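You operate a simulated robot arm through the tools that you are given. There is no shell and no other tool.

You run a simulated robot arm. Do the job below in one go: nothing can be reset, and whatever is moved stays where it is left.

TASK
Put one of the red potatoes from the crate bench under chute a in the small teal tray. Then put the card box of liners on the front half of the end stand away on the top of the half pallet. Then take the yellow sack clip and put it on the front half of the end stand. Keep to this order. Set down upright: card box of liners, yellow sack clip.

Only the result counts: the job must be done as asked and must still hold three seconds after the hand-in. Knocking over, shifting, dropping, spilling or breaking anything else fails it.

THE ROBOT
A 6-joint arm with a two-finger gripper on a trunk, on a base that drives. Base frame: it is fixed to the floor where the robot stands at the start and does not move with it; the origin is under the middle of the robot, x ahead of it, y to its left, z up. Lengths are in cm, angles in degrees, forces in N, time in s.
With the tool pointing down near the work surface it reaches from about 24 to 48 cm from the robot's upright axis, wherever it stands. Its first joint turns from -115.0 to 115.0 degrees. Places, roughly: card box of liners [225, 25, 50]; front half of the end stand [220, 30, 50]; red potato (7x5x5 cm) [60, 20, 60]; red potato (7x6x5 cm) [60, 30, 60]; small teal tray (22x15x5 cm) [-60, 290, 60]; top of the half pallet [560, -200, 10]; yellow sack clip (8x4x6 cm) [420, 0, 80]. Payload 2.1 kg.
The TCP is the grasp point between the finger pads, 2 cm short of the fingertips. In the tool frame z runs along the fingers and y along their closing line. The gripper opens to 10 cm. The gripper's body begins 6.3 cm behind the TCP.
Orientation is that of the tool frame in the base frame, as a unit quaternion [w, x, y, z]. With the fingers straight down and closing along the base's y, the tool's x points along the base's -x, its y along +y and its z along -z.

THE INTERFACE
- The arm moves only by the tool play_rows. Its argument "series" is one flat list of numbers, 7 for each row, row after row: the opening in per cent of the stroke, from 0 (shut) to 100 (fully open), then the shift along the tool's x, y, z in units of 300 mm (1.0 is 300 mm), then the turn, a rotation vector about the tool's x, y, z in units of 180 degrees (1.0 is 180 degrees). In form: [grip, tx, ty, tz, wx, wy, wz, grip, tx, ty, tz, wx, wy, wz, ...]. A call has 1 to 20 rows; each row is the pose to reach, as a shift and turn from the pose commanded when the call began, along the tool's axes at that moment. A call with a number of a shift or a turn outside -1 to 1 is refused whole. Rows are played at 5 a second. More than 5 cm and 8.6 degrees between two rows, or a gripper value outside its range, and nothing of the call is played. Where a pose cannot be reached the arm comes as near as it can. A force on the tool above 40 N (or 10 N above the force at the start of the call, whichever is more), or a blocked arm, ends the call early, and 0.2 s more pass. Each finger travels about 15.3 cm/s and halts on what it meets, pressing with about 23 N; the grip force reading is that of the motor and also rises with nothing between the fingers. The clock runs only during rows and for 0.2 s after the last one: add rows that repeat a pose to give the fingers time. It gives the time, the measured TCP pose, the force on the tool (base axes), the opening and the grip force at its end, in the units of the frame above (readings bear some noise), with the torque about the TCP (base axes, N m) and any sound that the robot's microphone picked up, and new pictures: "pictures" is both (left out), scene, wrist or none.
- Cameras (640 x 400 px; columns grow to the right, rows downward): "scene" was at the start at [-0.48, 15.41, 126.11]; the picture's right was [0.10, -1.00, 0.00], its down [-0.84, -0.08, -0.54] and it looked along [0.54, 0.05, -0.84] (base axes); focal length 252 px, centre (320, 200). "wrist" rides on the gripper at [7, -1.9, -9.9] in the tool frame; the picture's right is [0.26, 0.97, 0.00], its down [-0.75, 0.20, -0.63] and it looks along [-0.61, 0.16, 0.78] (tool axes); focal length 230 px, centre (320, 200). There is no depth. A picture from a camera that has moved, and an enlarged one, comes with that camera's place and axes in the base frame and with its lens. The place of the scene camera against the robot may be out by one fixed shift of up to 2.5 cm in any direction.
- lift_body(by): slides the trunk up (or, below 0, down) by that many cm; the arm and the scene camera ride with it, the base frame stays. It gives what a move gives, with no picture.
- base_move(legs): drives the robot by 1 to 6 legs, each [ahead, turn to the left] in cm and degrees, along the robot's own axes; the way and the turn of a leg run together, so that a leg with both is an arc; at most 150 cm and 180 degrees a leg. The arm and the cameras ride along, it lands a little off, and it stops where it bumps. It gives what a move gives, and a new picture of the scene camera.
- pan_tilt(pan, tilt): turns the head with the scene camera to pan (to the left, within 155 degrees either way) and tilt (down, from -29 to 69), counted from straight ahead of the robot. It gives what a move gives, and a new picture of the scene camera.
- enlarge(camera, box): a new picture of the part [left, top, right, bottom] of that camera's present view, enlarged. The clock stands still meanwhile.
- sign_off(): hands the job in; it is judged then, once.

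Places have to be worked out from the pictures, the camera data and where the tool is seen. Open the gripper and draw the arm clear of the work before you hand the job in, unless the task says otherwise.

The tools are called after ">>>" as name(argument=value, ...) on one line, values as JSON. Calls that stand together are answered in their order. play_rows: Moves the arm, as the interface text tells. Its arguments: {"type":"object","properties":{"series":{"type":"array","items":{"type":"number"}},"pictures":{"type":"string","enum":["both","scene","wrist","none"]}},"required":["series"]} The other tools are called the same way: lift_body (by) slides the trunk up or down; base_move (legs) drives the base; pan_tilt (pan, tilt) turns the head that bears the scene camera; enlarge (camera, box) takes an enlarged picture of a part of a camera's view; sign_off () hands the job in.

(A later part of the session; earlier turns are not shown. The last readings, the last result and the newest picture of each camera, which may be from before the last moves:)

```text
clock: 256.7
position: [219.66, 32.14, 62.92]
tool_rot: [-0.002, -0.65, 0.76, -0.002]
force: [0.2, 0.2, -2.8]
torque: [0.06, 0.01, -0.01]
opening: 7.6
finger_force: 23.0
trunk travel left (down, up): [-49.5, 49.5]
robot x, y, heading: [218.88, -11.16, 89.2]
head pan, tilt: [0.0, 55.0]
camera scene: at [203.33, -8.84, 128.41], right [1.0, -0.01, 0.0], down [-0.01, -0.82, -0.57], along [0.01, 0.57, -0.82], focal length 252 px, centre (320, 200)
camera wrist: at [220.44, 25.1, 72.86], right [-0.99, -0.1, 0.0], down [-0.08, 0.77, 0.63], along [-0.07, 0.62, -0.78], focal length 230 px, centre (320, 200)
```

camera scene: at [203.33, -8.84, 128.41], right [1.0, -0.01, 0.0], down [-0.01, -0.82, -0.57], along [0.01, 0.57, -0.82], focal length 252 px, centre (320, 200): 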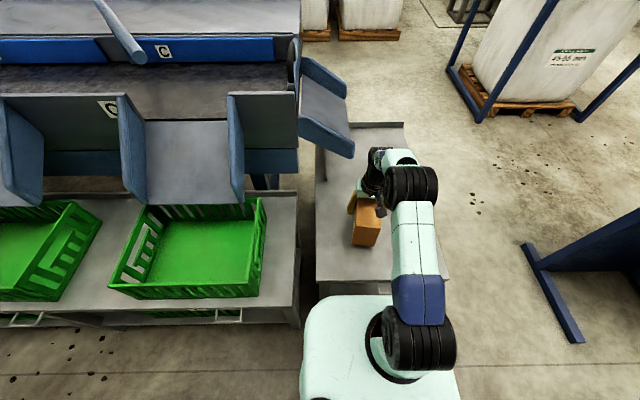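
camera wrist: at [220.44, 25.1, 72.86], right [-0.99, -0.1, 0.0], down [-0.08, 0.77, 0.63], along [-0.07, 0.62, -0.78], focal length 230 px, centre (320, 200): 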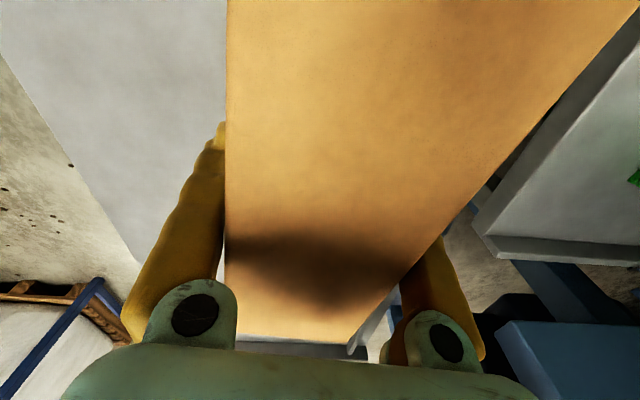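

The box weighs about 0.3 kg and hangs level. I raise the trunk 20 cm, then draw the arm in to a carrying pose.

>>> lift_body(by=20)

>>> play_rows(series=[0, 0.07, 0, -0.07, 0, 0, 0, 0, 0.14, 0, -0.14, 0, 0, 0, 0, 0.21, 0, -0.21, 0, 0, 0, 0, 0.27, 0, -0.27, 0, 0, 0, 0, 0.27, 0, -0.27, 0, 0, 0], pictures="both")

```text
clock: 258.9
position: [219.7, 32.16, 82.8]
tool_rot: [-0.002, -0.649, 0.761, -0.001]
force: [-0.2, -0.2, -3.3]
torque: [0.05, -0.01, 0.01]
opening: 7.56
finger_force: 22.7
trunk travel left (down, up): [-69.5, 29.5]
robot x, y, heading: [218.46, -10.97, 89.0]
head pan, tilt: [0.0, 55.0]
```

```text
clock: 260.1
position: [218.33, 24.27, 91.02]
tool_rot: [-0.001, -0.648, 0.761, 0.0]
force: [-0.2, -0.2, -3.4]
torque: [0.03, 0.04, 0.01]
opening: 7.57
finger_force: 23.2
trunk travel left (down, up): [-69.5, 29.5]
robot x, y, heading: [218.86, -11.03, 89.0]
head pan, tilt: [0.0, 55.0]
camera scene: at [203.34, -8.78, 148.41], right [1.0, -0.01, 0.0], down [-0.01, -0.82, -0.57], along [0.01, 0.57, -0.82], focal length 252 px, centre (320, 200)
camera wrist: at [219.09, 17.33, 101.03], right [-0.99, -0.1, 0.0], down [-0.08, 0.77, 0.63], along [-0.07, 0.62, -0.78], focal length 230 px, centre (320, 200)
```

scene: 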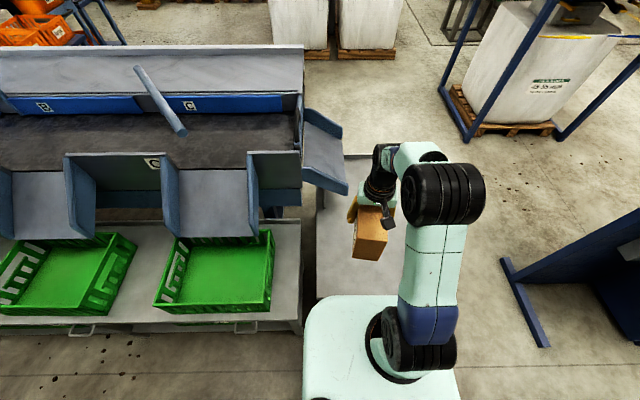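
wrist: 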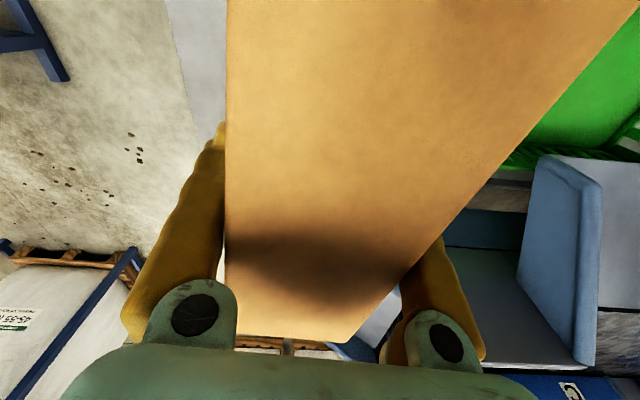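

The carrying pose is good. I back away from the stand, turn right and drive down the aisle towards the pallet area.

>>> base_move(legs=[[-25, 0], [0, -105], [125, 0]])

>>> pan_tilt(pan=-5, tilt=25)

```text
clock: 272.2
position: [368.92, -85.26, 90.99]
tool_rot: [-0.001, 0.229, 0.973, 0.001]
force: [0.1, 0.3, -2.7]
torque: [-0.02, 0.01, 0.06]
opening: 7.61
finger_force: 23.0
trunk travel left (down, up): [-69.5, 29.5]
robot x, y, heading: [334.75, -74.93, -18.5]
head pan, tilt: [0.0, 55.0]
camera scene: at [339.25, -61.43, 148.41], right [-0.31, -0.95, 0.0], down [-0.78, 0.26, -0.57], along [0.54, -0.18, -0.82], focal length 252 px, centre (320, 200)
```

scene: 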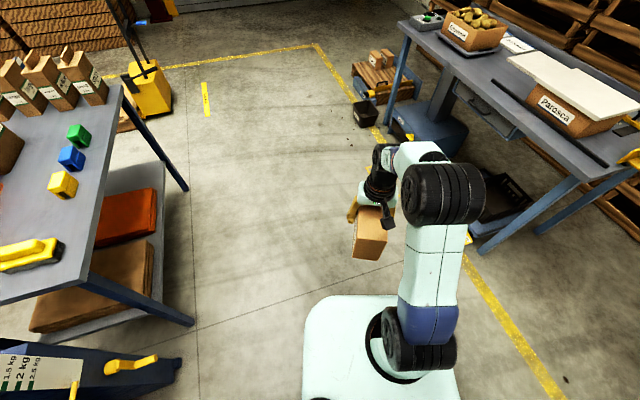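

```text
clock: 273.2
position: [368.89, -85.27, 91.15]
tool_rot: [-0.002, 0.229, 0.973, 0.001]
force: [0.5, 0.0, -3.6]
torque: [0.02, 0.01, -0.02]
opening: 7.54
finger_force: 23.4
trunk travel left (down, up): [-69.5, 29.5]
robot x, y, heading: [335.34, -75.01, -18.5]
head pan, tilt: [-5.0, 25.0]
camera scene: at [340.87, -62.81, 152.8], right [-0.4, -0.92, 0.0], down [-0.39, 0.17, -0.91], along [0.83, -0.36, -0.42], focal length 252 px, centre (320, 200)
```

scene: 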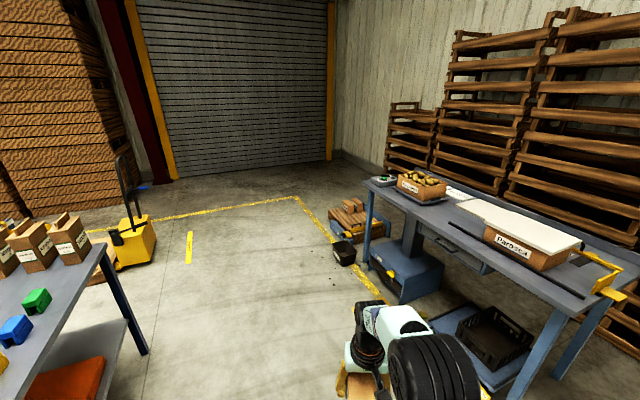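

I zoom in on the low pallet beside the bench to plan the placement.

>>> enlarge(camera="scene", box=[300, 170, 440, 290])

```text
3.33 times, centred on (370, 230) of scene
camera zoom: at [340.87, -62.81, 152.8], right [-0.4, -0.92, 0.0], down [-0.39, 0.17, -0.91], along [0.83, -0.36, -0.42], focal length 841 px, centre (153, 100)
```

zoom: 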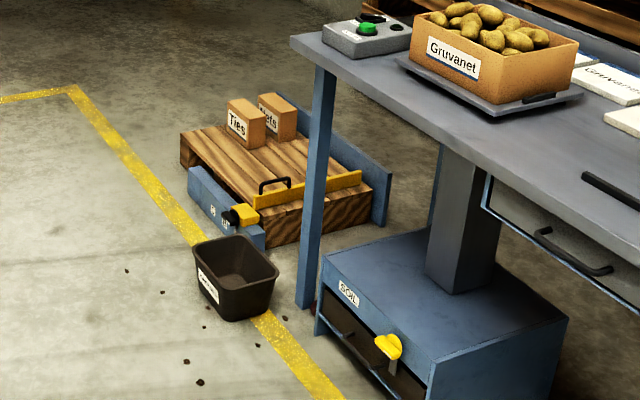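

The pallet top spans about x 530–587, y -181..-221, with two small boxes near x≈570 and a yellow bar at its near end, leaving a free strip around x≈553. I drive to about (553, -100) and face it.

>>> base_move(legs=[[0, 12], [107, 0], [106, 0], [0, -83.5]])

>>> pan_tilt(pan=0, tilt=45)

```text
clock: 288.1
position: [547.59, -135.63, 91.05]
tool_rot: [-0.001, 0.757, 0.653, 0.001]
force: [0.0, -0.4, -2.8]
torque: [0.02, -0.02, 0.0]
opening: 7.57
finger_force: 23.4
trunk travel left (down, up): [-69.5, 29.5]
robot x, y, heading: [546.83, -100.05, -90.3]
head pan, tilt: [-5.0, 25.0]
camera scene: at [558.63, -102.7, 152.81], right [-1.0, 0.09, 0.0], down [0.04, 0.42, -0.91], along [-0.08, -0.9, -0.42], focal length 252 px, centre (320, 200)
```

scene: 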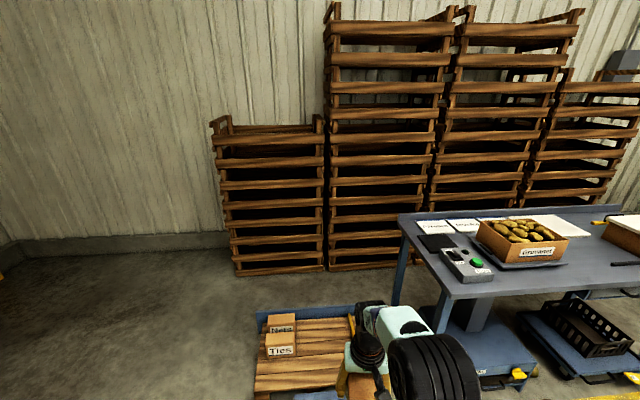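

```text
clock: 288.9
position: [547.64, -135.59, 91.04]
tool_rot: [-0.001, 0.757, 0.653, 0.002]
force: [0.1, -0.2, -3.6]
torque: [-0.04, -0.02, 0.01]
opening: 7.61
finger_force: 22.7
trunk travel left (down, up): [-69.5, 29.5]
robot x, y, heading: [546.9, -100.22, -90.1]
head pan, tilt: [0.0, 45.0]
camera scene: at [559.44, -101.65, 149.76], right [-1.0, 0.0, 0.0], down [0.0, 0.71, -0.71], along [0.0, -0.71, -0.71], focal length 252 px, centre (320, 200)
```

scene: 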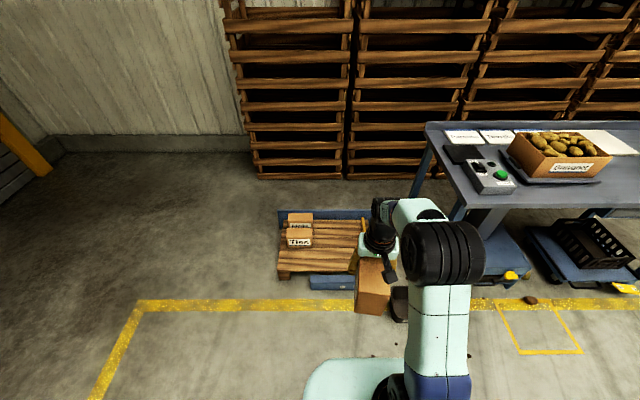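

I see the free strip between the Ties box (x≥566) and the yellow bar. I drive 44 cm ahead, stopping a few cm short of the blue rail at y≈-172.

>>> base_move(legs=[[40, 0]])

>>> pan_tilt(pan=0, tilt=60)

>>> enlarge(camera="wrist", box=[0, 0, 640, 400])

```text
clock: 291.4
position: [547.11, -175.4, 91.11]
tool_rot: [-0.001, 0.759, 0.651, 0.001]
force: [-0.5, 0.4, -3.0]
torque: [-0.03, -0.03, -0.01]
opening: 7.6
finger_force: 22.8
trunk travel left (down, up): [-69.5, 29.5]
robot x, y, heading: [546.9, -139.72, -90.4]
head pan, tilt: [0.0, 45.0]
camera scene: at [559.2, -141.63, 149.75], right [-1.0, 0.01, 0.0], down [0.01, 0.71, -0.71], along [-0.01, -0.71, -0.71], focal length 252 px, centre (320, 200)
```

scene: 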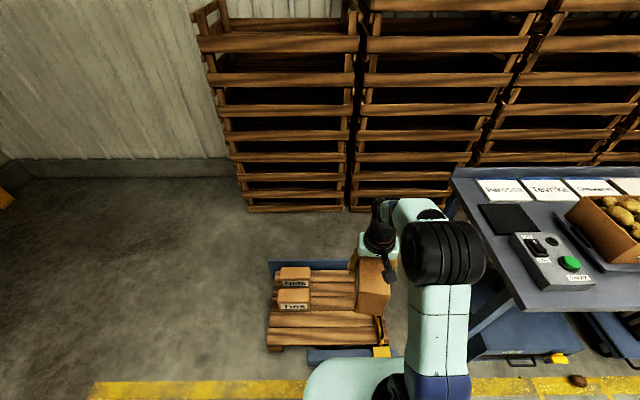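

```text
clock: 292.2
position: [547.14, -175.39, 91.05]
tool_rot: [-0.001, 0.758, 0.652, 0.002]
force: [0.1, 0.1, -2.4]
torque: [-0.02, 0.01, 0.01]
opening: 7.59
finger_force: 23.6
trunk travel left (down, up): [-69.5, 29.5]
robot x, y, heading: [546.37, -140.05, -90.4]
head pan, tilt: [0.0, 60.0]
camera scene: at [559.21, -140.16, 147.81], right [-1.0, 0.01, 0.0], down [0.01, 0.87, -0.5], along [0.0, -0.5, -0.87], focal length 252 px, centre (320, 200)
```

scene: 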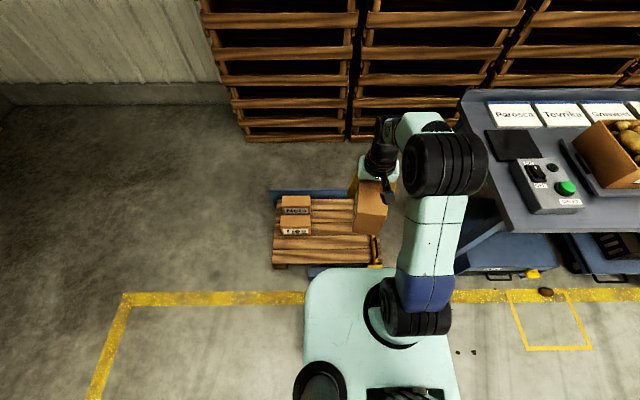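

```text
1.00 times, centred on (320, 200) of wrist (not enlarged: the box is as wide or as high as the picture)
camera zoom: at [546.37, -168.09, 101.03], right [0.99, 0.11, 0.0], down [0.08, -0.77, 0.63], along [0.07, -0.62, -0.78], focal length 230 px, centre (320, 200)
```

zoom: 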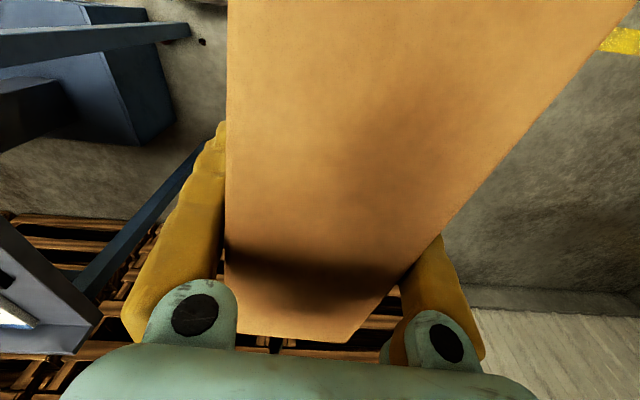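

The scene view places the pallet's front edge at y≈-180 and the Ties box from x≈567 to 583; I'll set the liners box at about (555.5, -190). I creep 7 cm closer first.

>>> base_move(legs=[[7, 0]])

>>> pan_tilt(pan=-30, tilt=58)

```text
clock: 293.2
position: [547.16, -181.9, 91.15]
tool_rot: [0.001, 0.759, 0.652, 0.0]
force: [0.1, -0.4, -3.7]
torque: [-0.04, -0.02, -0.02]
opening: 7.59
finger_force: 22.5
trunk travel left (down, up): [-69.5, 29.5]
robot x, y, heading: [546.48, -147.06, -90.5]
head pan, tilt: [0.0, 60.0]
camera scene: at [559.15, -146.5, 147.81], right [-1.0, 0.01, 0.0], down [0.01, 0.86, -0.5], along [0.0, -0.5, -0.86], focal length 252 px, centre (320, 200)
```

scene: 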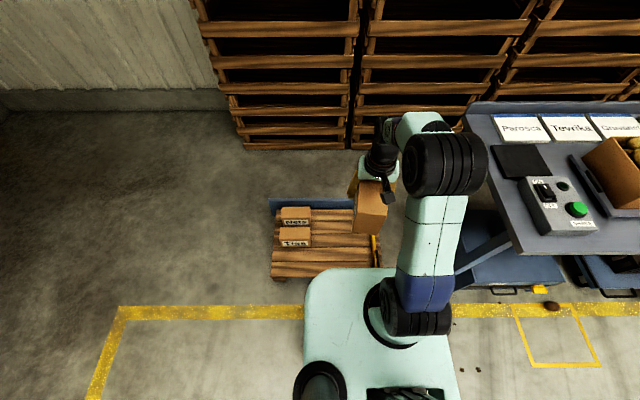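

```text
clock: 294.1
position: [547.24, -182.42, 91.01]
tool_rot: [0.0, 0.759, 0.652, 0.001]
force: [-0.1, -0.8, -2.5]
torque: [-0.03, 0.01, -0.01]
opening: 7.6
finger_force: 23.2
trunk travel left (down, up): [-69.5, 29.5]
robot x, y, heading: [546.87, -147.34, -90.4]
head pan, tilt: [-30.0, 58.0]
camera scene: at [555.73, -146.39, 148.04], right [-0.86, 0.51, 0.0], down [0.43, 0.73, -0.53], along [-0.27, -0.46, -0.85], focal length 252 px, centre (320, 200)
```

scene: 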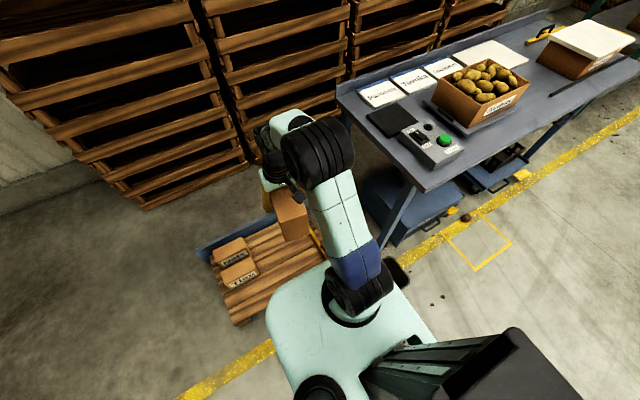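

Robot at y≈-147, rail still clear. I swing the box over to x≈555.5, y≈-190 and square it to the pallet at the present height.

>>> play_rows(series=[0, -0.07, 0.104, 0, 0, 0, -0.0162, 0, -0.14, 0.208, 0, 0, 0, -0.0323, 0, -0.209, 0.312, 0, 0, 0, -0.0485, 0, -0.209, 0.312, 0, 0, 0, -0.0485], pictures="scene")

```text
clock: 295.1
position: [555.66, -190.01, 91.07]
tool_rot: [-0.002, 0.706, 0.708, 0.001]
force: [-0.3, 0.2, -3.0]
torque: [-0.04, 0.0, -0.01]
opening: 7.59
finger_force: 23.0
trunk travel left (down, up): [-69.5, 29.5]
robot x, y, heading: [546.74, -147.25, -90.4]
head pan, tilt: [-30.0, 58.0]
camera scene: at [555.67, -146.38, 148.04], right [-0.86, 0.51, 0.0], down [0.43, 0.73, -0.53], along [-0.27, -0.46, -0.85], focal length 252 px, centre (320, 200)
```

scene: 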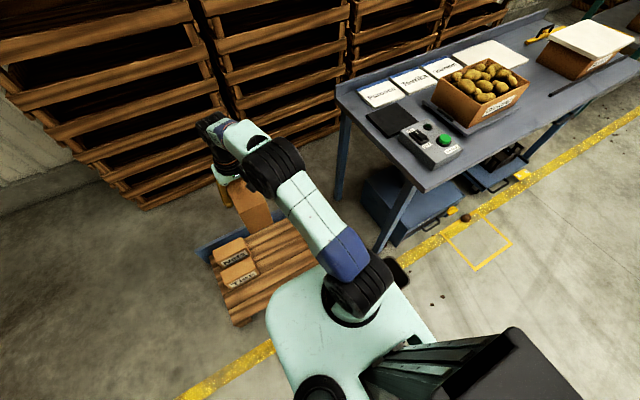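

The box is over the free strip. I lower the trunk 40 cm and check the view.

>>> lift_body(by=-40)

>>> pan_tilt(pan=20, tilt=58)

```text
clock: 299.0
position: [555.52, -189.95, 51.07]
tool_rot: [-0.001, 0.706, 0.708, 0.002]
force: [-0.7, -0.1, -1.8]
torque: [-0.04, -0.05, -0.04]
opening: 7.6
finger_force: 23.4
trunk travel left (down, up): [-29.5, 69.5]
robot x, y, heading: [546.22, -146.87, -90.4]
head pan, tilt: [-30.0, 58.0]
```

```text
clock: 300.1
position: [555.6, -189.97, 50.98]
tool_rot: [-0.001, 0.706, 0.708, 0.002]
force: [-0.8, 0.8, -3.1]
torque: [-0.04, 0.03, 0.02]
opening: 7.58
finger_force: 23.5
trunk travel left (down, up): [-29.5, 69.5]
robot x, y, heading: [546.57, -147.37, -90.4]
head pan, tilt: [20.0, 58.0]
camera scene: at [561.51, -146.99, 108.04], right [-0.94, -0.33, 0.0], down [-0.28, 0.8, -0.53], along [0.18, -0.5, -0.85], focal length 252 px, centre (320, 200)
```

scene: 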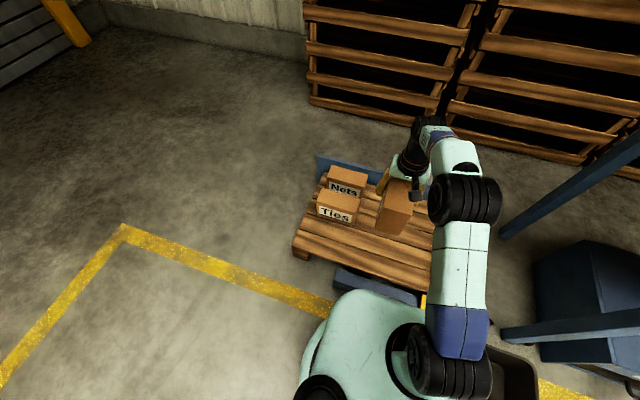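

Clear all around; the liners box hangs right of the Ties and Nets boxes. I lower the trunk another 18 cm.

>>> lift_body(by=-18)

>>> pan_tilt(pan=15, tilt=50)

>>> enlarge(camera="scene", box=[270, 80, 450, 260])

```text
clock: 302.1
position: [555.63, -189.98, 33.04]
tool_rot: [-0.001, 0.707, 0.708, 0.001]
force: [-0.3, 0.1, -2.2]
torque: [0.01, -0.03, -0.02]
opening: 7.58
finger_force: 23.3
trunk travel left (down, up): [-11.5, 87.5]
robot x, y, heading: [546.8, -147.05, -90.6]
head pan, tilt: [20.0, 58.0]
```

```text
clock: 302.8
position: [555.52, -189.89, 32.95]
tool_rot: [-0.001, 0.706, 0.708, 0.001]
force: [-0.8, -0.2, -2.8]
torque: [-0.02, 0.03, -0.01]
opening: 7.59
finger_force: 22.8
trunk travel left (down, up): [-11.5, 87.5]
robot x, y, heading: [546.65, -147.33, -90.3]
head pan, tilt: [15.0, 50.0]
camera scene: at [561.15, -147.94, 91.05], right [-0.97, -0.25, 0.0], down [-0.19, 0.74, -0.64], along [0.16, -0.62, -0.77], focal length 252 px, centre (320, 200)
```

scene: 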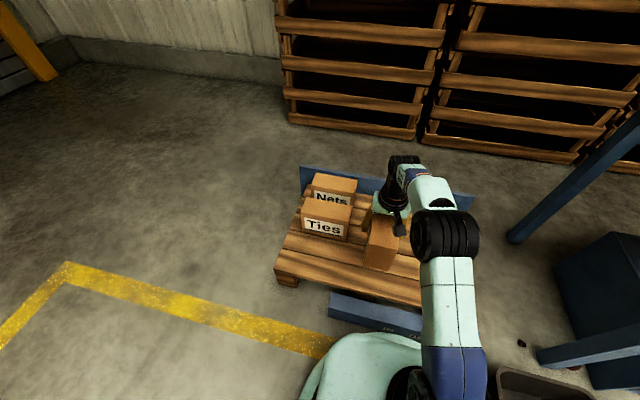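

```text
2.22 times, centred on (360, 170) of scene
camera zoom: at [561.15, -147.94, 91.05], right [-0.97, -0.25, 0.0], down [-0.19, 0.74, -0.64], along [0.16, -0.62, -0.77], focal length 560 px, centre (231, 267)
```

zoom: 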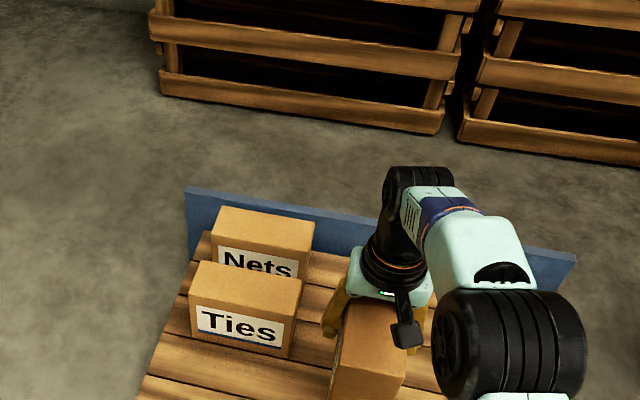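

The box needs to sit about 2.5 cm further onto the pallet (front edge ≈ -181.7). I shift it to y≈-192.5 and lower to z≈24.5.

>>> play_rows(series=[0, -0.083, 0, 0, 0, 0, 0, 0, -0.083, 0, 0.1, 0, 0, 0, 0, -0.083, 0, 0.2, 0, 0, 0, 0, -0.083, 0, 0.283, 0, 0, 0, 0, -0.083, 0, 0.283, 0, 0, 0], pictures="scene")

```text
clock: 304.0
position: [555.47, -192.23, 24.65]
tool_rot: [-0.001, 0.707, 0.707, 0.002]
force: [0.9, -0.5, -3.6]
torque: [-0.02, 0.01, 0.01]
opening: 7.56
finger_force: 23.0
trunk travel left (down, up): [-11.5, 87.5]
robot x, y, heading: [546.43, -147.06, -90.2]
head pan, tilt: [15.0, 50.0]
camera scene: at [561.14, -147.95, 91.06], right [-0.97, -0.25, 0.0], down [-0.19, 0.74, -0.64], along [0.16, -0.62, -0.77], focal length 252 px, centre (320, 200)
```

scene: 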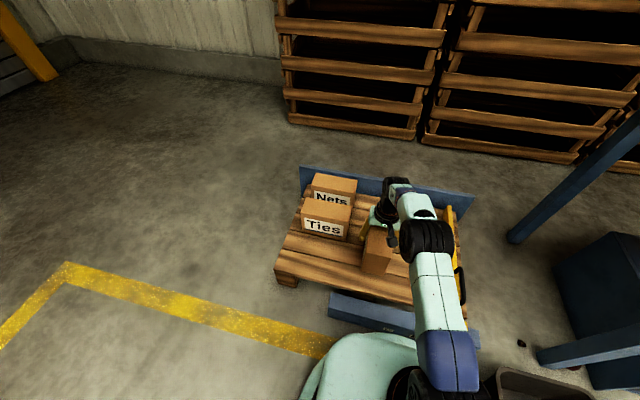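

Not touching yet (force still just the weight). I lower in small steps to z≈21.7.

>>> play_rows(series=[0, 0, 0, 0.033, 0, 0, 0, 0, 0, 0, 0.066, 0, 0, 0, 0, 0, 0, 0.1, 0, 0, 0, 0, 0, 0, 0.1, 0, 0, 0], pictures="scene")

>>> enlarge(camera="scene", box=[270, 150, 490, 310])

```text
clock: 305.0
position: [555.45, -192.44, 21.63]
tool_rot: [-0.002, 0.706, 0.708, 0.001]
force: [-0.6, 0.1, -2.3]
torque: [0.01, 0.01, 0.0]
opening: 7.57
finger_force: 23.3
trunk travel left (down, up): [-11.5, 87.5]
robot x, y, heading: [546.54, -146.89, -90.3]
head pan, tilt: [15.0, 50.0]
camera scene: at [561.14, -147.94, 91.06], right [-0.97, -0.25, 0.0], down [-0.19, 0.74, -0.64], along [0.16, -0.62, -0.77], focal length 252 px, centre (320, 200)
```

scene: 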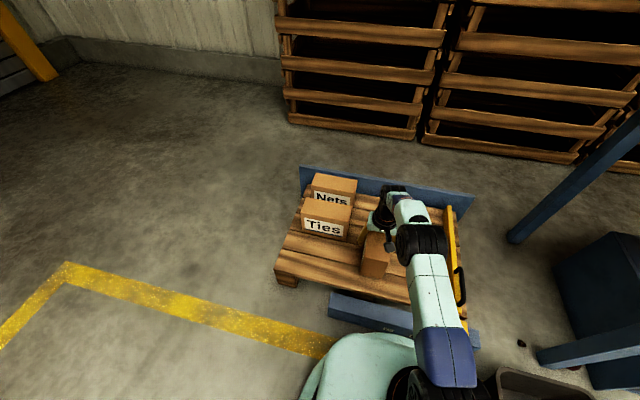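

```text
2.50 times, centred on (380, 230) of scene
camera zoom: at [561.14, -147.94, 91.06], right [-0.97, -0.25, 0.0], down [-0.19, 0.74, -0.64], along [0.16, -0.62, -0.77], focal length 630 px, centre (170, 125)
```

zoom: 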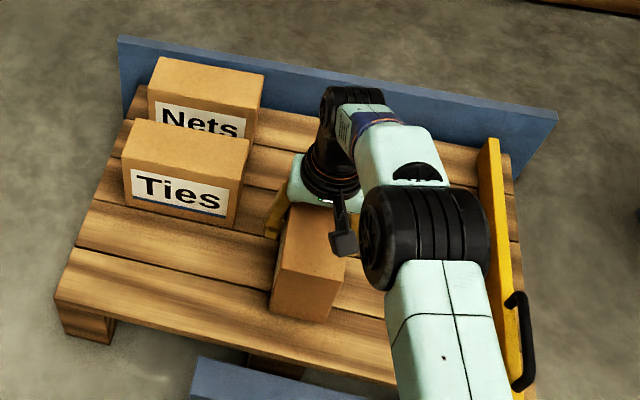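

The box hovers over the slats with margin on all sides. I lower a further centimetre at a time, watching the force.

>>> play_rows(series=[0, 0, 0, 0.015, 0, 0, 0, 0, 0, 0, 0.03, 0, 0, 0, 0, 0, 0, 0.03, 0, 0, 0], pictures="none")

>>> play_rows(series=[0, 0, 0, 0.01, 0, 0, 0, 0, 0, 0, 0.02, 0, 0, 0, 0, 0, 0, 0.02, 0, 0, 0], pictures="none")

```text
clock: 305.8
position: [555.57, -192.43, 20.73]
tool_rot: [-0.001, 0.706, 0.708, 0.0]
force: [0.5, -0.1, -3.0]
torque: [-0.04, 0.03, 0.04]
opening: 7.59
finger_force: 23.2
trunk travel left (down, up): [-11.5, 87.5]
robot x, y, heading: [546.25, -147.13, -90.3]
head pan, tilt: [15.0, 50.0]
```

```text
clock: 306.6
position: [555.46, -192.16, 20.12]
tool_rot: [-0.001, 0.706, 0.708, 0.001]
force: [-0.3, 0.3, -2.5]
torque: [-0.02, 0.0, -0.01]
opening: 7.59
finger_force: 22.7
trunk travel left (down, up): [-11.5, 87.5]
robot x, y, heading: [546.97, -147.27, -90.4]
head pan, tilt: [15.0, 50.0]
```

Still no contact at z≈20.1; I continue down gently in 0.6 cm steps.

>>> play_rows(series=[0, 0, 0, 0.01, 0, 0, 0, 0, 0, 0, 0.02, 0, 0, 0, 0, 0, 0, 0.02, 0, 0, 0], pictures="none")

>>> play_rows(series=[0, 0, 0, 0.01, 0, 0, 0, 0, 0, 0, 0.02, 0, 0, 0, 0, 0, 0, 0.02, 0, 0, 0], pictures="scene")

>>> enlarge(camera="scene", box=[270, 150, 490, 310])

```text
clock: 307.4
position: [555.53, -192.46, 19.57]
tool_rot: [0.002, 0.707, 0.707, -0.001]
force: [-3.9, -5.2, 16.0]
torque: [0.98, -0.12, 0.18]
opening: 7.61
finger_force: 23.4
trunk travel left (down, up): [-11.5, 87.5]
robot x, y, heading: [546.53, -147.33, -90.3]
head pan, tilt: [15.0, 50.0]
```

```text
clock: 308.0
position: [555.6, -192.52, 19.61]
tool_rot: [0.003, 0.707, 0.708, -0.002]
force: [-2.8, 7.5, 28.1]
torque: [0.48, -0.05, 0.1]
opening: 7.6
finger_force: 23.5
trunk travel left (down, up): [-11.5, 87.5]
robot x, y, heading: [546.21, -146.79, -90.4]
head pan, tilt: [15.0, 50.0]
stopped in row 2: the force on the tool passed its limit at 43 N (the readings are from after the stop); the commanded pose is now the measured one
camera scene: at [561.05, -147.57, 91.09], right [-0.97, -0.25, 0.0], down [-0.19, 0.74, -0.65], along [0.16, -0.63, -0.76], focal length 252 px, centre (320, 200)
```

scene: 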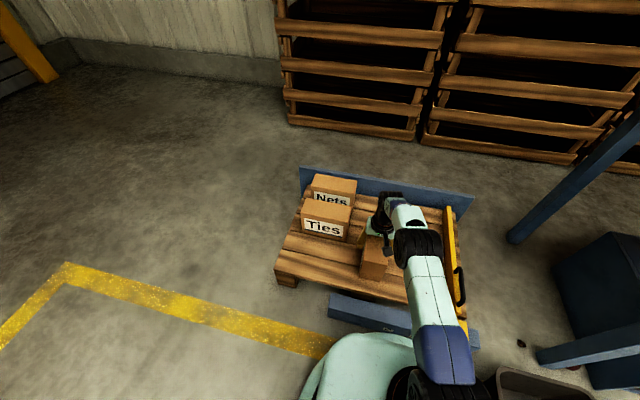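

```text
2.50 times, centred on (380, 230) of scene
camera zoom: at [561.05, -147.57, 91.09], right [-0.97, -0.25, 0.0], down [-0.19, 0.74, -0.65], along [0.16, -0.63, -0.76], focal length 630 px, centre (170, 125)
```

zoom: 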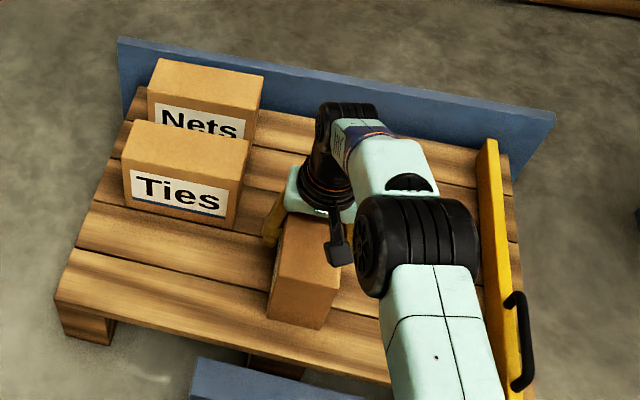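

The box touches down at z≈19.6 on the pallet slats. I relieve the pressure slightly and open the fingers slowly.

>>> play_rows(series=[0, 0, 0, -0.004, 0, 0, 0, 0, 0, 0, -0.008, 0, 0, 0, 78, 0, 0, -0.008, 0, 0, 0, 82, 0, 0, -0.008, 0, 0, 0, 88, 0, 0, -0.008, 0, 0, 0, 94, 0, 0, -0.008, 0, 0, 0, 100, 0, 0, -0.008, 0, 0, 0, 100, 0, 0, -0.008, 0, 0, 0], pictures="both")

```text
clock: 309.8
position: [555.5, -192.42, 19.51]
tool_rot: [0.001, 0.707, 0.708, -0.001]
force: [0.3, 0.5, -0.3]
torque: [0.02, 0.05, 0.02]
opening: 9.99
finger_force: 0.1
trunk travel left (down, up): [-11.5, 87.5]
robot x, y, heading: [546.2, -146.85, -90.4]
head pan, tilt: [15.0, 50.0]
camera scene: at [561.13, -147.92, 91.06], right [-0.97, -0.25, 0.0], down [-0.19, 0.74, -0.64], along [0.16, -0.62, -0.77], focal length 252 px, centre (320, 200)
camera wrist: at [553.62, -185.24, 29.51], right [0.97, 0.26, 0.0], down [0.2, -0.75, 0.63], along [0.16, -0.61, -0.78], focal length 230 px, centre (320, 200)
```

scene: 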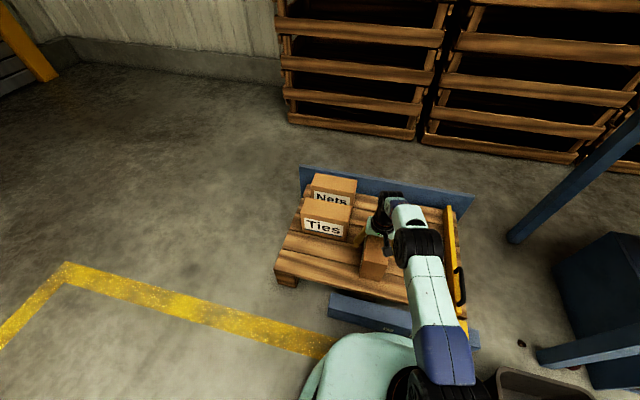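
wrist: 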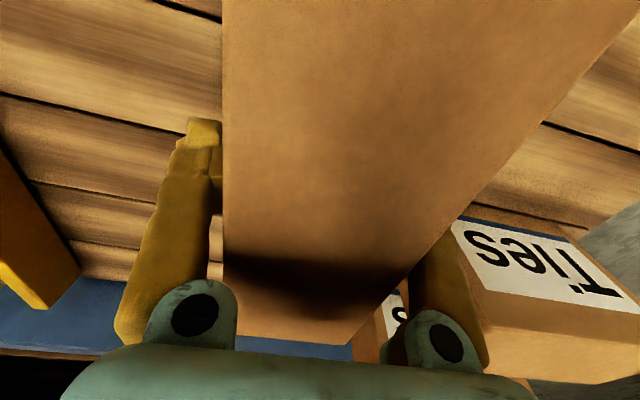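

The box stands free between the open fingers. I raise the trunk straight up to clear it.

>>> lift_body(by=25)

>>> pan_tilt(pan=15, tilt=58)

>>> enlarge(camera="wrist", box=[0, 0, 640, 400])

```text
clock: 312.3
position: [555.52, -192.5, 44.56]
tool_rot: [0.0, 0.707, 0.708, -0.001]
force: [0.3, -0.6, 0.4]
torque: [-0.02, 0.0, 0.03]
opening: 9.99
finger_force: 0.1
trunk travel left (down, up): [-36.5, 62.5]
robot x, y, heading: [546.42, -147.15, -90.5]
head pan, tilt: [15.0, 50.0]
```

```text
clock: 313.0
position: [555.54, -192.29, 44.6]
tool_rot: [0.001, 0.707, 0.708, -0.001]
force: [-0.5, 0.0, 0.1]
torque: [-0.01, -0.03, 0.02]
opening: 9.99
finger_force: 0.0
trunk travel left (down, up): [-36.5, 62.5]
robot x, y, heading: [546.85, -146.9, -90.4]
head pan, tilt: [15.0, 58.0]
camera scene: at [560.93, -147.14, 115.04], right [-0.97, -0.25, 0.0], down [-0.21, 0.82, -0.53], along [0.13, -0.51, -0.85], focal length 252 px, centre (320, 200)
```

scene: 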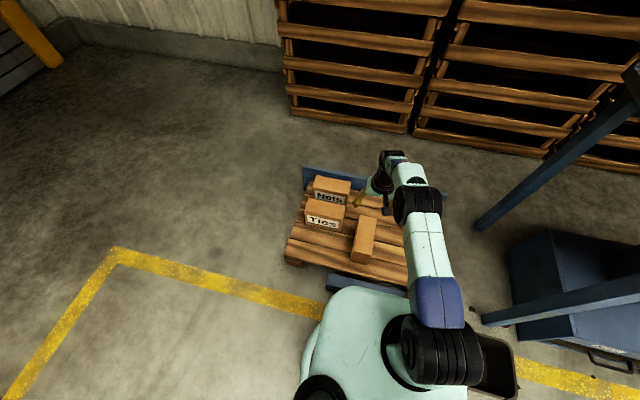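

```text
1.00 times, centred on (320, 200) of wrist (not enlarged: the box is as wide or as high as the picture)
camera zoom: at [553.62, -185.24, 54.51], right [0.97, 0.26, 0.0], down [0.2, -0.75, 0.63], along [0.16, -0.61, -0.78], focal length 230 px, centre (320, 200)
```

zoom: 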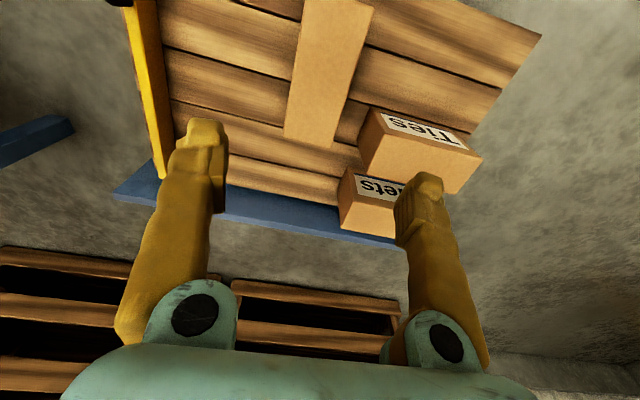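

The liners box stands upright on the pallet beside Ties and Nets. I retract the arm, raise the hand and back away.

>>> play_rows(series=[100, 0.09, -0.067, 0, 0, 0, 0, 100, 0.18, -0.133, 0, 0, 0, 0, 100, 0.275, -0.2, 0, 0, 0, 0, 100, 0.367, -0.267, 0, 0, 0, 0, 100, 0.367, -0.267, -0.13, 0, 0, 0, 100, 0.367, -0.267, -0.27, 0, 0, 0, 100, 0.367, -0.267, -0.4, 0, 0, 0, 100, 0.367, -0.267, -0.4, 0, 0, 0], pictures="none")

>>> lift_body(by=35)

>>> base_move(legs=[[-45, 0]])

>>> enlarge(camera="scene", box=[240, 100, 440, 260])

```text
clock: 314.8
position: [547.25, -181.54, 56.85]
tool_rot: [0.001, 0.706, 0.708, -0.001]
force: [0.2, -0.1, -0.1]
torque: [0.01, 0.0, -0.01]
opening: 9.99
finger_force: 0.0
trunk travel left (down, up): [-36.5, 62.5]
robot x, y, heading: [546.43, -147.24, -90.5]
head pan, tilt: [15.0, 58.0]
```

```text
clock: 318.2
position: [547.31, -181.39, 91.74]
tool_rot: [0.0, 0.707, 0.707, 0.0]
force: [0.5, -0.4, 0.7]
torque: [-0.01, 0.03, 0.0]
opening: 10.0
finger_force: 0.1
trunk travel left (down, up): [-71.5, 27.5]
robot x, y, heading: [546.71, -147.13, -90.6]
head pan, tilt: [15.0, 58.0]
```

```text
clock: 320.9
position: [547.76, -136.98, 91.7]
tool_rot: [0.0, 0.706, 0.708, 0.0]
force: [-0.3, 0.9, -0.3]
torque: [-0.02, -0.02, 0.04]
opening: 10.0
finger_force: 0.0
trunk travel left (down, up): [-71.5, 27.5]
robot x, y, heading: [546.92, -102.39, -90.4]
head pan, tilt: [15.0, 58.0]
camera scene: at [561.27, -102.65, 150.04], right [-0.97, -0.25, 0.0], down [-0.21, 0.82, -0.53], along [0.13, -0.51, -0.85], focal length 252 px, centre (320, 200)
```

scene: 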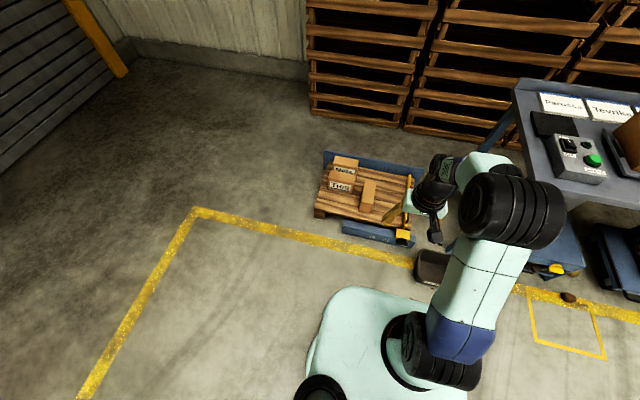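

```text
2.50 times, centred on (340, 180) of scene
camera zoom: at [561.27, -102.65, 150.04], right [-0.97, -0.25, 0.0], down [-0.21, 0.82, -0.53], along [0.13, -0.51, -0.85], focal length 630 px, centre (270, 250)
```

zoom: 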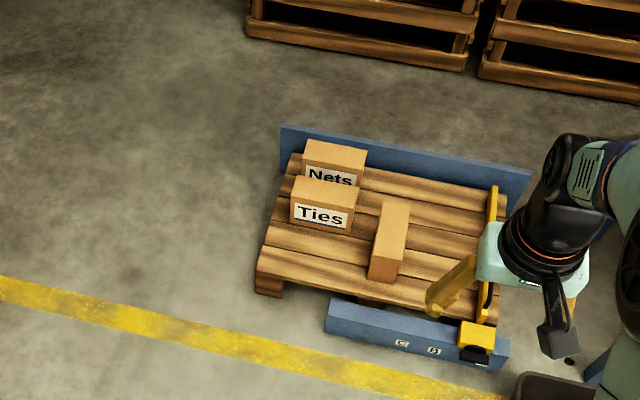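

The box stands upright and square on the pallet; step two is done. Now I drive to the weighing-station table for the yellow clip, facing it from the aisle.

>>> base_move(legs=[[0, -89.5], [126, 0], [0, -90], [52, 0]])

>>> pan_tilt(pan=0, tilt=50)

```text
clock: 337.5
position: [419.45, -17.34, 91.69]
tool_rot: [0.002, -0.706, 0.709, 0.001]
force: [0.3, 0.5, -0.3]
torque: [0.03, 0.0, 0.03]
opening: 9.99
finger_force: 0.0
trunk travel left (down, up): [-71.5, 27.5]
robot x, y, heading: [420.01, -51.66, 89.0]
head pan, tilt: [15.0, 58.0]
camera scene: at [402.71, -50.15, 150.04], right [0.97, 0.25, 0.0], down [0.21, -0.82, -0.53], along [-0.13, 0.51, -0.85], focal length 252 px, centre (320, 200)
```

scene: 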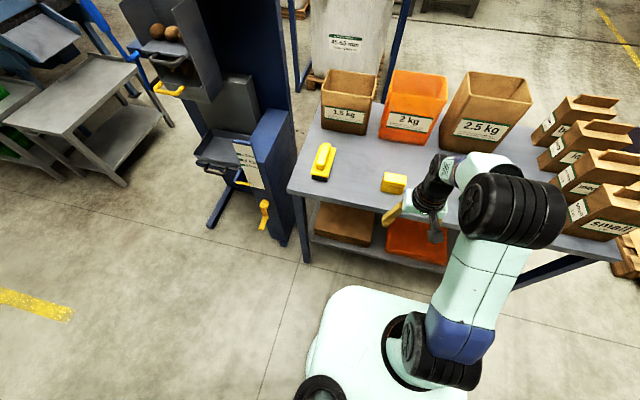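

```text
clock: 338.3
position: [419.31, -17.37, 91.75]
tool_rot: [0.002, -0.706, 0.708, 0.002]
force: [-0.1, 0.5, 0.5]
torque: [0.02, 0.02, -0.02]
opening: 9.98
finger_force: 0.0
trunk travel left (down, up): [-71.5, 27.5]
robot x, y, heading: [419.97, -51.75, 89.2]
head pan, tilt: [0.0, 50.0]
camera scene: at [404.49, -49.13, 151.05], right [1.0, -0.01, 0.0], down [-0.01, -0.77, -0.64], along [0.01, 0.64, -0.77], focal length 252 px, centre (320, 200)
```

scene: 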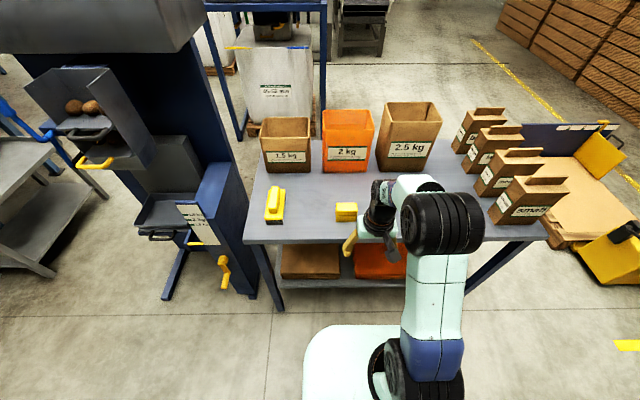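

The yellow clip computes to about (416, 1) on the table, whose edge is at y≈-8. I move 12 cm closer and look with the wrist camera.

>>> base_move(legs=[[12, 0]])

>>> enlarge(camera="wrist", box=[0, 0, 640, 400])

>>> enlarge(camera="scene", box=[250, 160, 420, 300])

```text
clock: 339.5
position: [419.33, -5.41, 91.71]
tool_rot: [0.0, -0.706, 0.708, 0.003]
force: [-0.6, 0.7, -0.3]
torque: [0.01, -0.02, 0.02]
opening: 9.99
finger_force: 0.0
trunk travel left (down, up): [-71.5, 27.5]
robot x, y, heading: [420.2, -39.5, 89.3]
head pan, tilt: [0.0, 50.0]
camera scene: at [404.66, -37.3, 151.06], right [1.0, -0.01, 0.0], down [-0.01, -0.77, -0.64], along [0.01, 0.64, -0.77], focal length 252 px, centre (320, 200)
```

scene: 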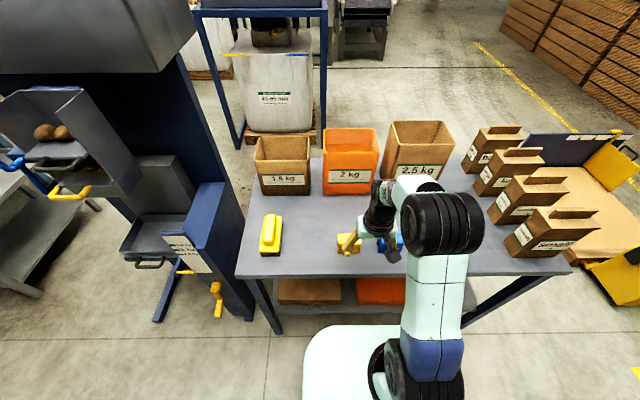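

```text
1.00 times, centred on (320, 200) of wrist (not enlarged: the box is as wide or as high as the picture)
camera zoom: at [421.27, -12.35, 101.69], right [-0.97, -0.26, 0.0], down [-0.2, 0.75, 0.63], along [-0.16, 0.61, -0.77], focal length 230 px, centre (320, 200)
```

zoom: 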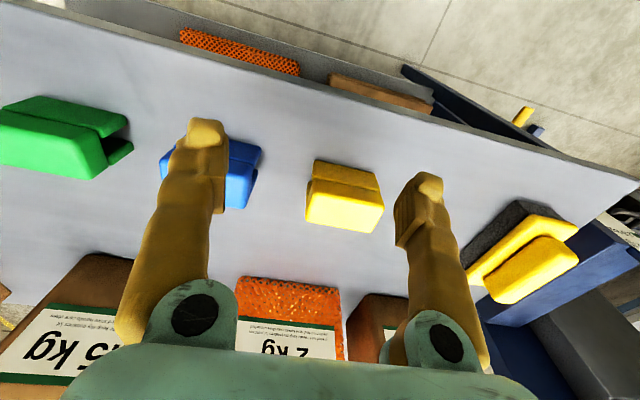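

```text
2.86 times, centred on (335, 230) of scene
camera zoom: at [404.66, -37.3, 151.06], right [1.0, -0.01, 0.0], down [-0.01, -0.77, -0.64], along [0.01, 0.64, -0.77], focal length 720 px, centre (277, 114)
```

zoom: 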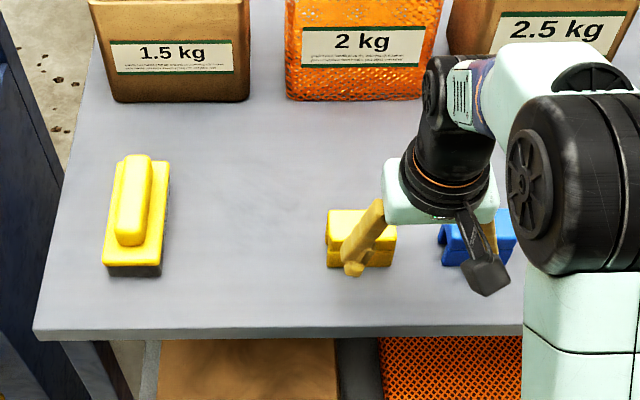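

I zoom in on the yellow clip in the wrist view to get its exact outline.

>>> enlarge(camera="wrist", box=[270, 130, 430, 260])

>>> enlarge(camera="wrist", box=[0, 70, 200, 200])

```text
3.08 times, centred on (350, 195) of wrist
camera zoom: at [421.27, -12.35, 101.69], right [-0.97, -0.26, 0.0], down [-0.2, 0.75, 0.63], along [-0.16, 0.61, -0.77], focal length 708 px, centre (228, 215)
```

zoom: 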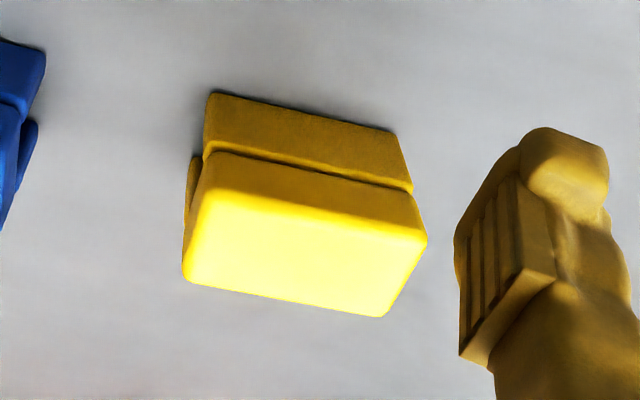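

```text
3.08 times, centred on (100, 135) of wrist
camera zoom: at [421.27, -12.35, 101.69], right [-0.97, -0.26, 0.0], down [-0.2, 0.75, 0.63], along [-0.16, 0.61, -0.77], focal length 708 px, centre (997, 400)
```

zoom: 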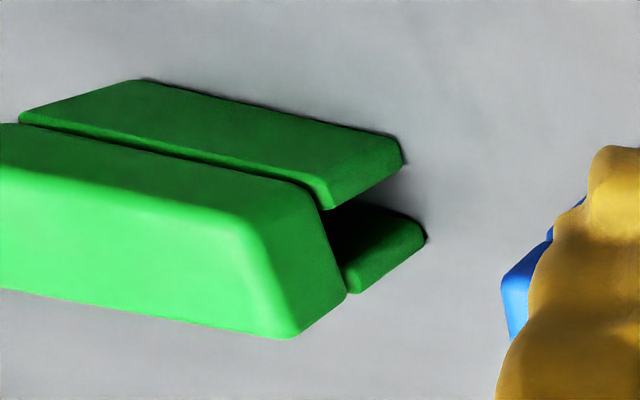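

The clip is an upside-down U, 8 cm along x and 4 cm along y, centred at about (414.8, 2.65), top z≈84. I turn the hand so it closes along y and move above it, keeping the height.

>>> play_rows(series=[100, -0.024, 0.0136, 0, 0, 0, 0.0444, 100, -0.049, 0.0273, 0, 0, 0, 0.0887, 100, -0.073, 0.0409, 0, 0, 0, 0.1331, 100, -0.097, 0.0545, 0, 0, 0, 0.1775, 100, -0.122, 0.0682, 0, 0, 0, 0.2218, 100, -0.146, 0.0818, 0, 0, 0, 0.2662, 100, -0.171, 0.0955, 0, 0, 0, 0.3105, 100, -0.195, 0.109, 0, 0, 0, 0.3549, 100, -0.219, 0.1227, 0, 0, 0, 0.3993, 100, -0.244, 0.1364, 0, 0, 0, 0.4436, 100, -0.268, 0.15, 0, 0, 0, 0.488, 100, -0.268, 0.15, 0, 0, 0, 0.488], pictures="both")

```text
clock: 342.1
position: [415.03, 2.51, 91.6]
tool_rot: [0.0, -0.016, 1.0, 0.001]
force: [0.1, 0.1, 0.2]
torque: [0.02, 0.03, -0.03]
opening: 10.03
finger_force: 0.1
trunk travel left (down, up): [-71.5, 27.5]
robot x, y, heading: [419.96, -39.54, 89.4]
head pan, tilt: [0.0, 50.0]
camera scene: at [404.66, -37.25, 151.06], right [1.0, -0.01, 0.0], down [-0.01, -0.77, -0.64], along [0.01, 0.64, -0.77], focal length 252 px, centre (320, 200)
camera wrist: at [408.04, 0.55, 101.61], right [-0.29, 0.96, 0.0], down [0.74, 0.22, 0.63], along [0.6, 0.18, -0.78], focal length 230 px, centre (320, 200)
```

scene: 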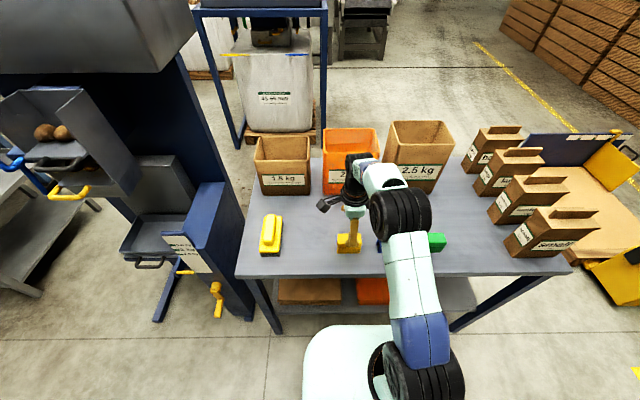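
wrist: 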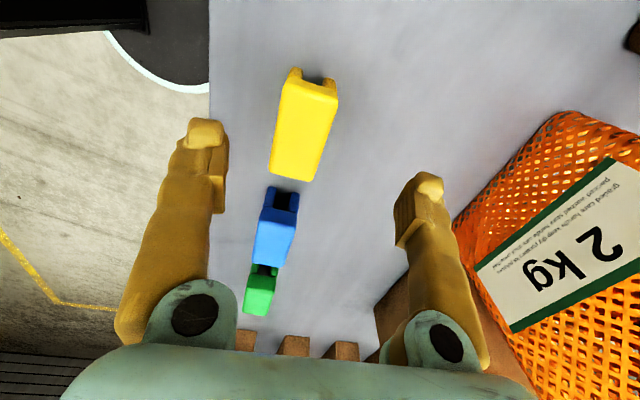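

From this side the clip recomputes to about (415.0, 1.5), top z≈85. I shift 1 cm in y and come down 3 cm for another check.

>>> play_rows(series=[100, 0, -0.033, 0.05, 0, 0, 0, 100, 0, -0.033, 0.1, 0, 0, 0, 100, 0, -0.033, 0.1, 0, 0, 0], pictures="wrist")

>>> enlarge(camera="wrist", box=[200, 40, 440, 220])

```text
clock: 342.9
position: [414.91, 1.54, 88.58]
tool_rot: [0.0, -0.016, 1.0, 0.003]
force: [0.2, -0.4, -0.4]
torque: [0.02, 0.0, -0.02]
opening: 10.01
finger_force: 0.1
trunk travel left (down, up): [-71.5, 27.5]
robot x, y, heading: [419.96, -39.88, 89.6]
head pan, tilt: [0.0, 50.0]
camera wrist: at [408.02, -0.46, 98.6], right [-0.29, 0.96, 0.0], down [0.74, 0.23, 0.63], along [0.6, 0.19, -0.78], focal length 230 px, centre (320, 200)
```

wrist: 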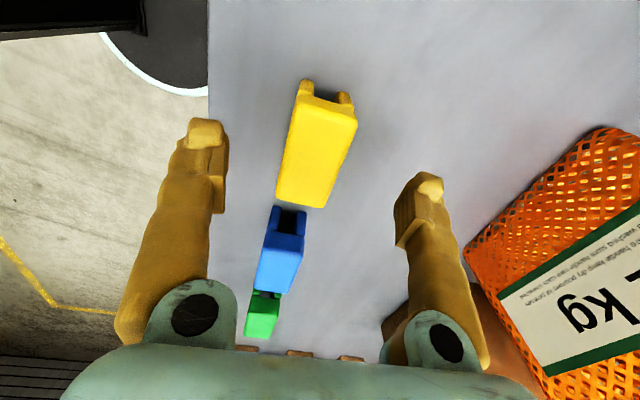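

```text
2.22 times, centred on (320, 130) of wrist
camera zoom: at [408.02, -0.46, 98.6], right [-0.29, 0.96, 0.0], down [0.74, 0.23, 0.63], along [0.6, 0.19, -0.78], focal length 511 px, centre (320, 356)
```

zoom: 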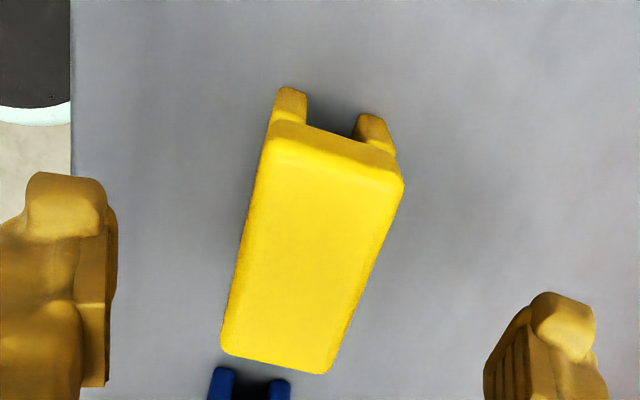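

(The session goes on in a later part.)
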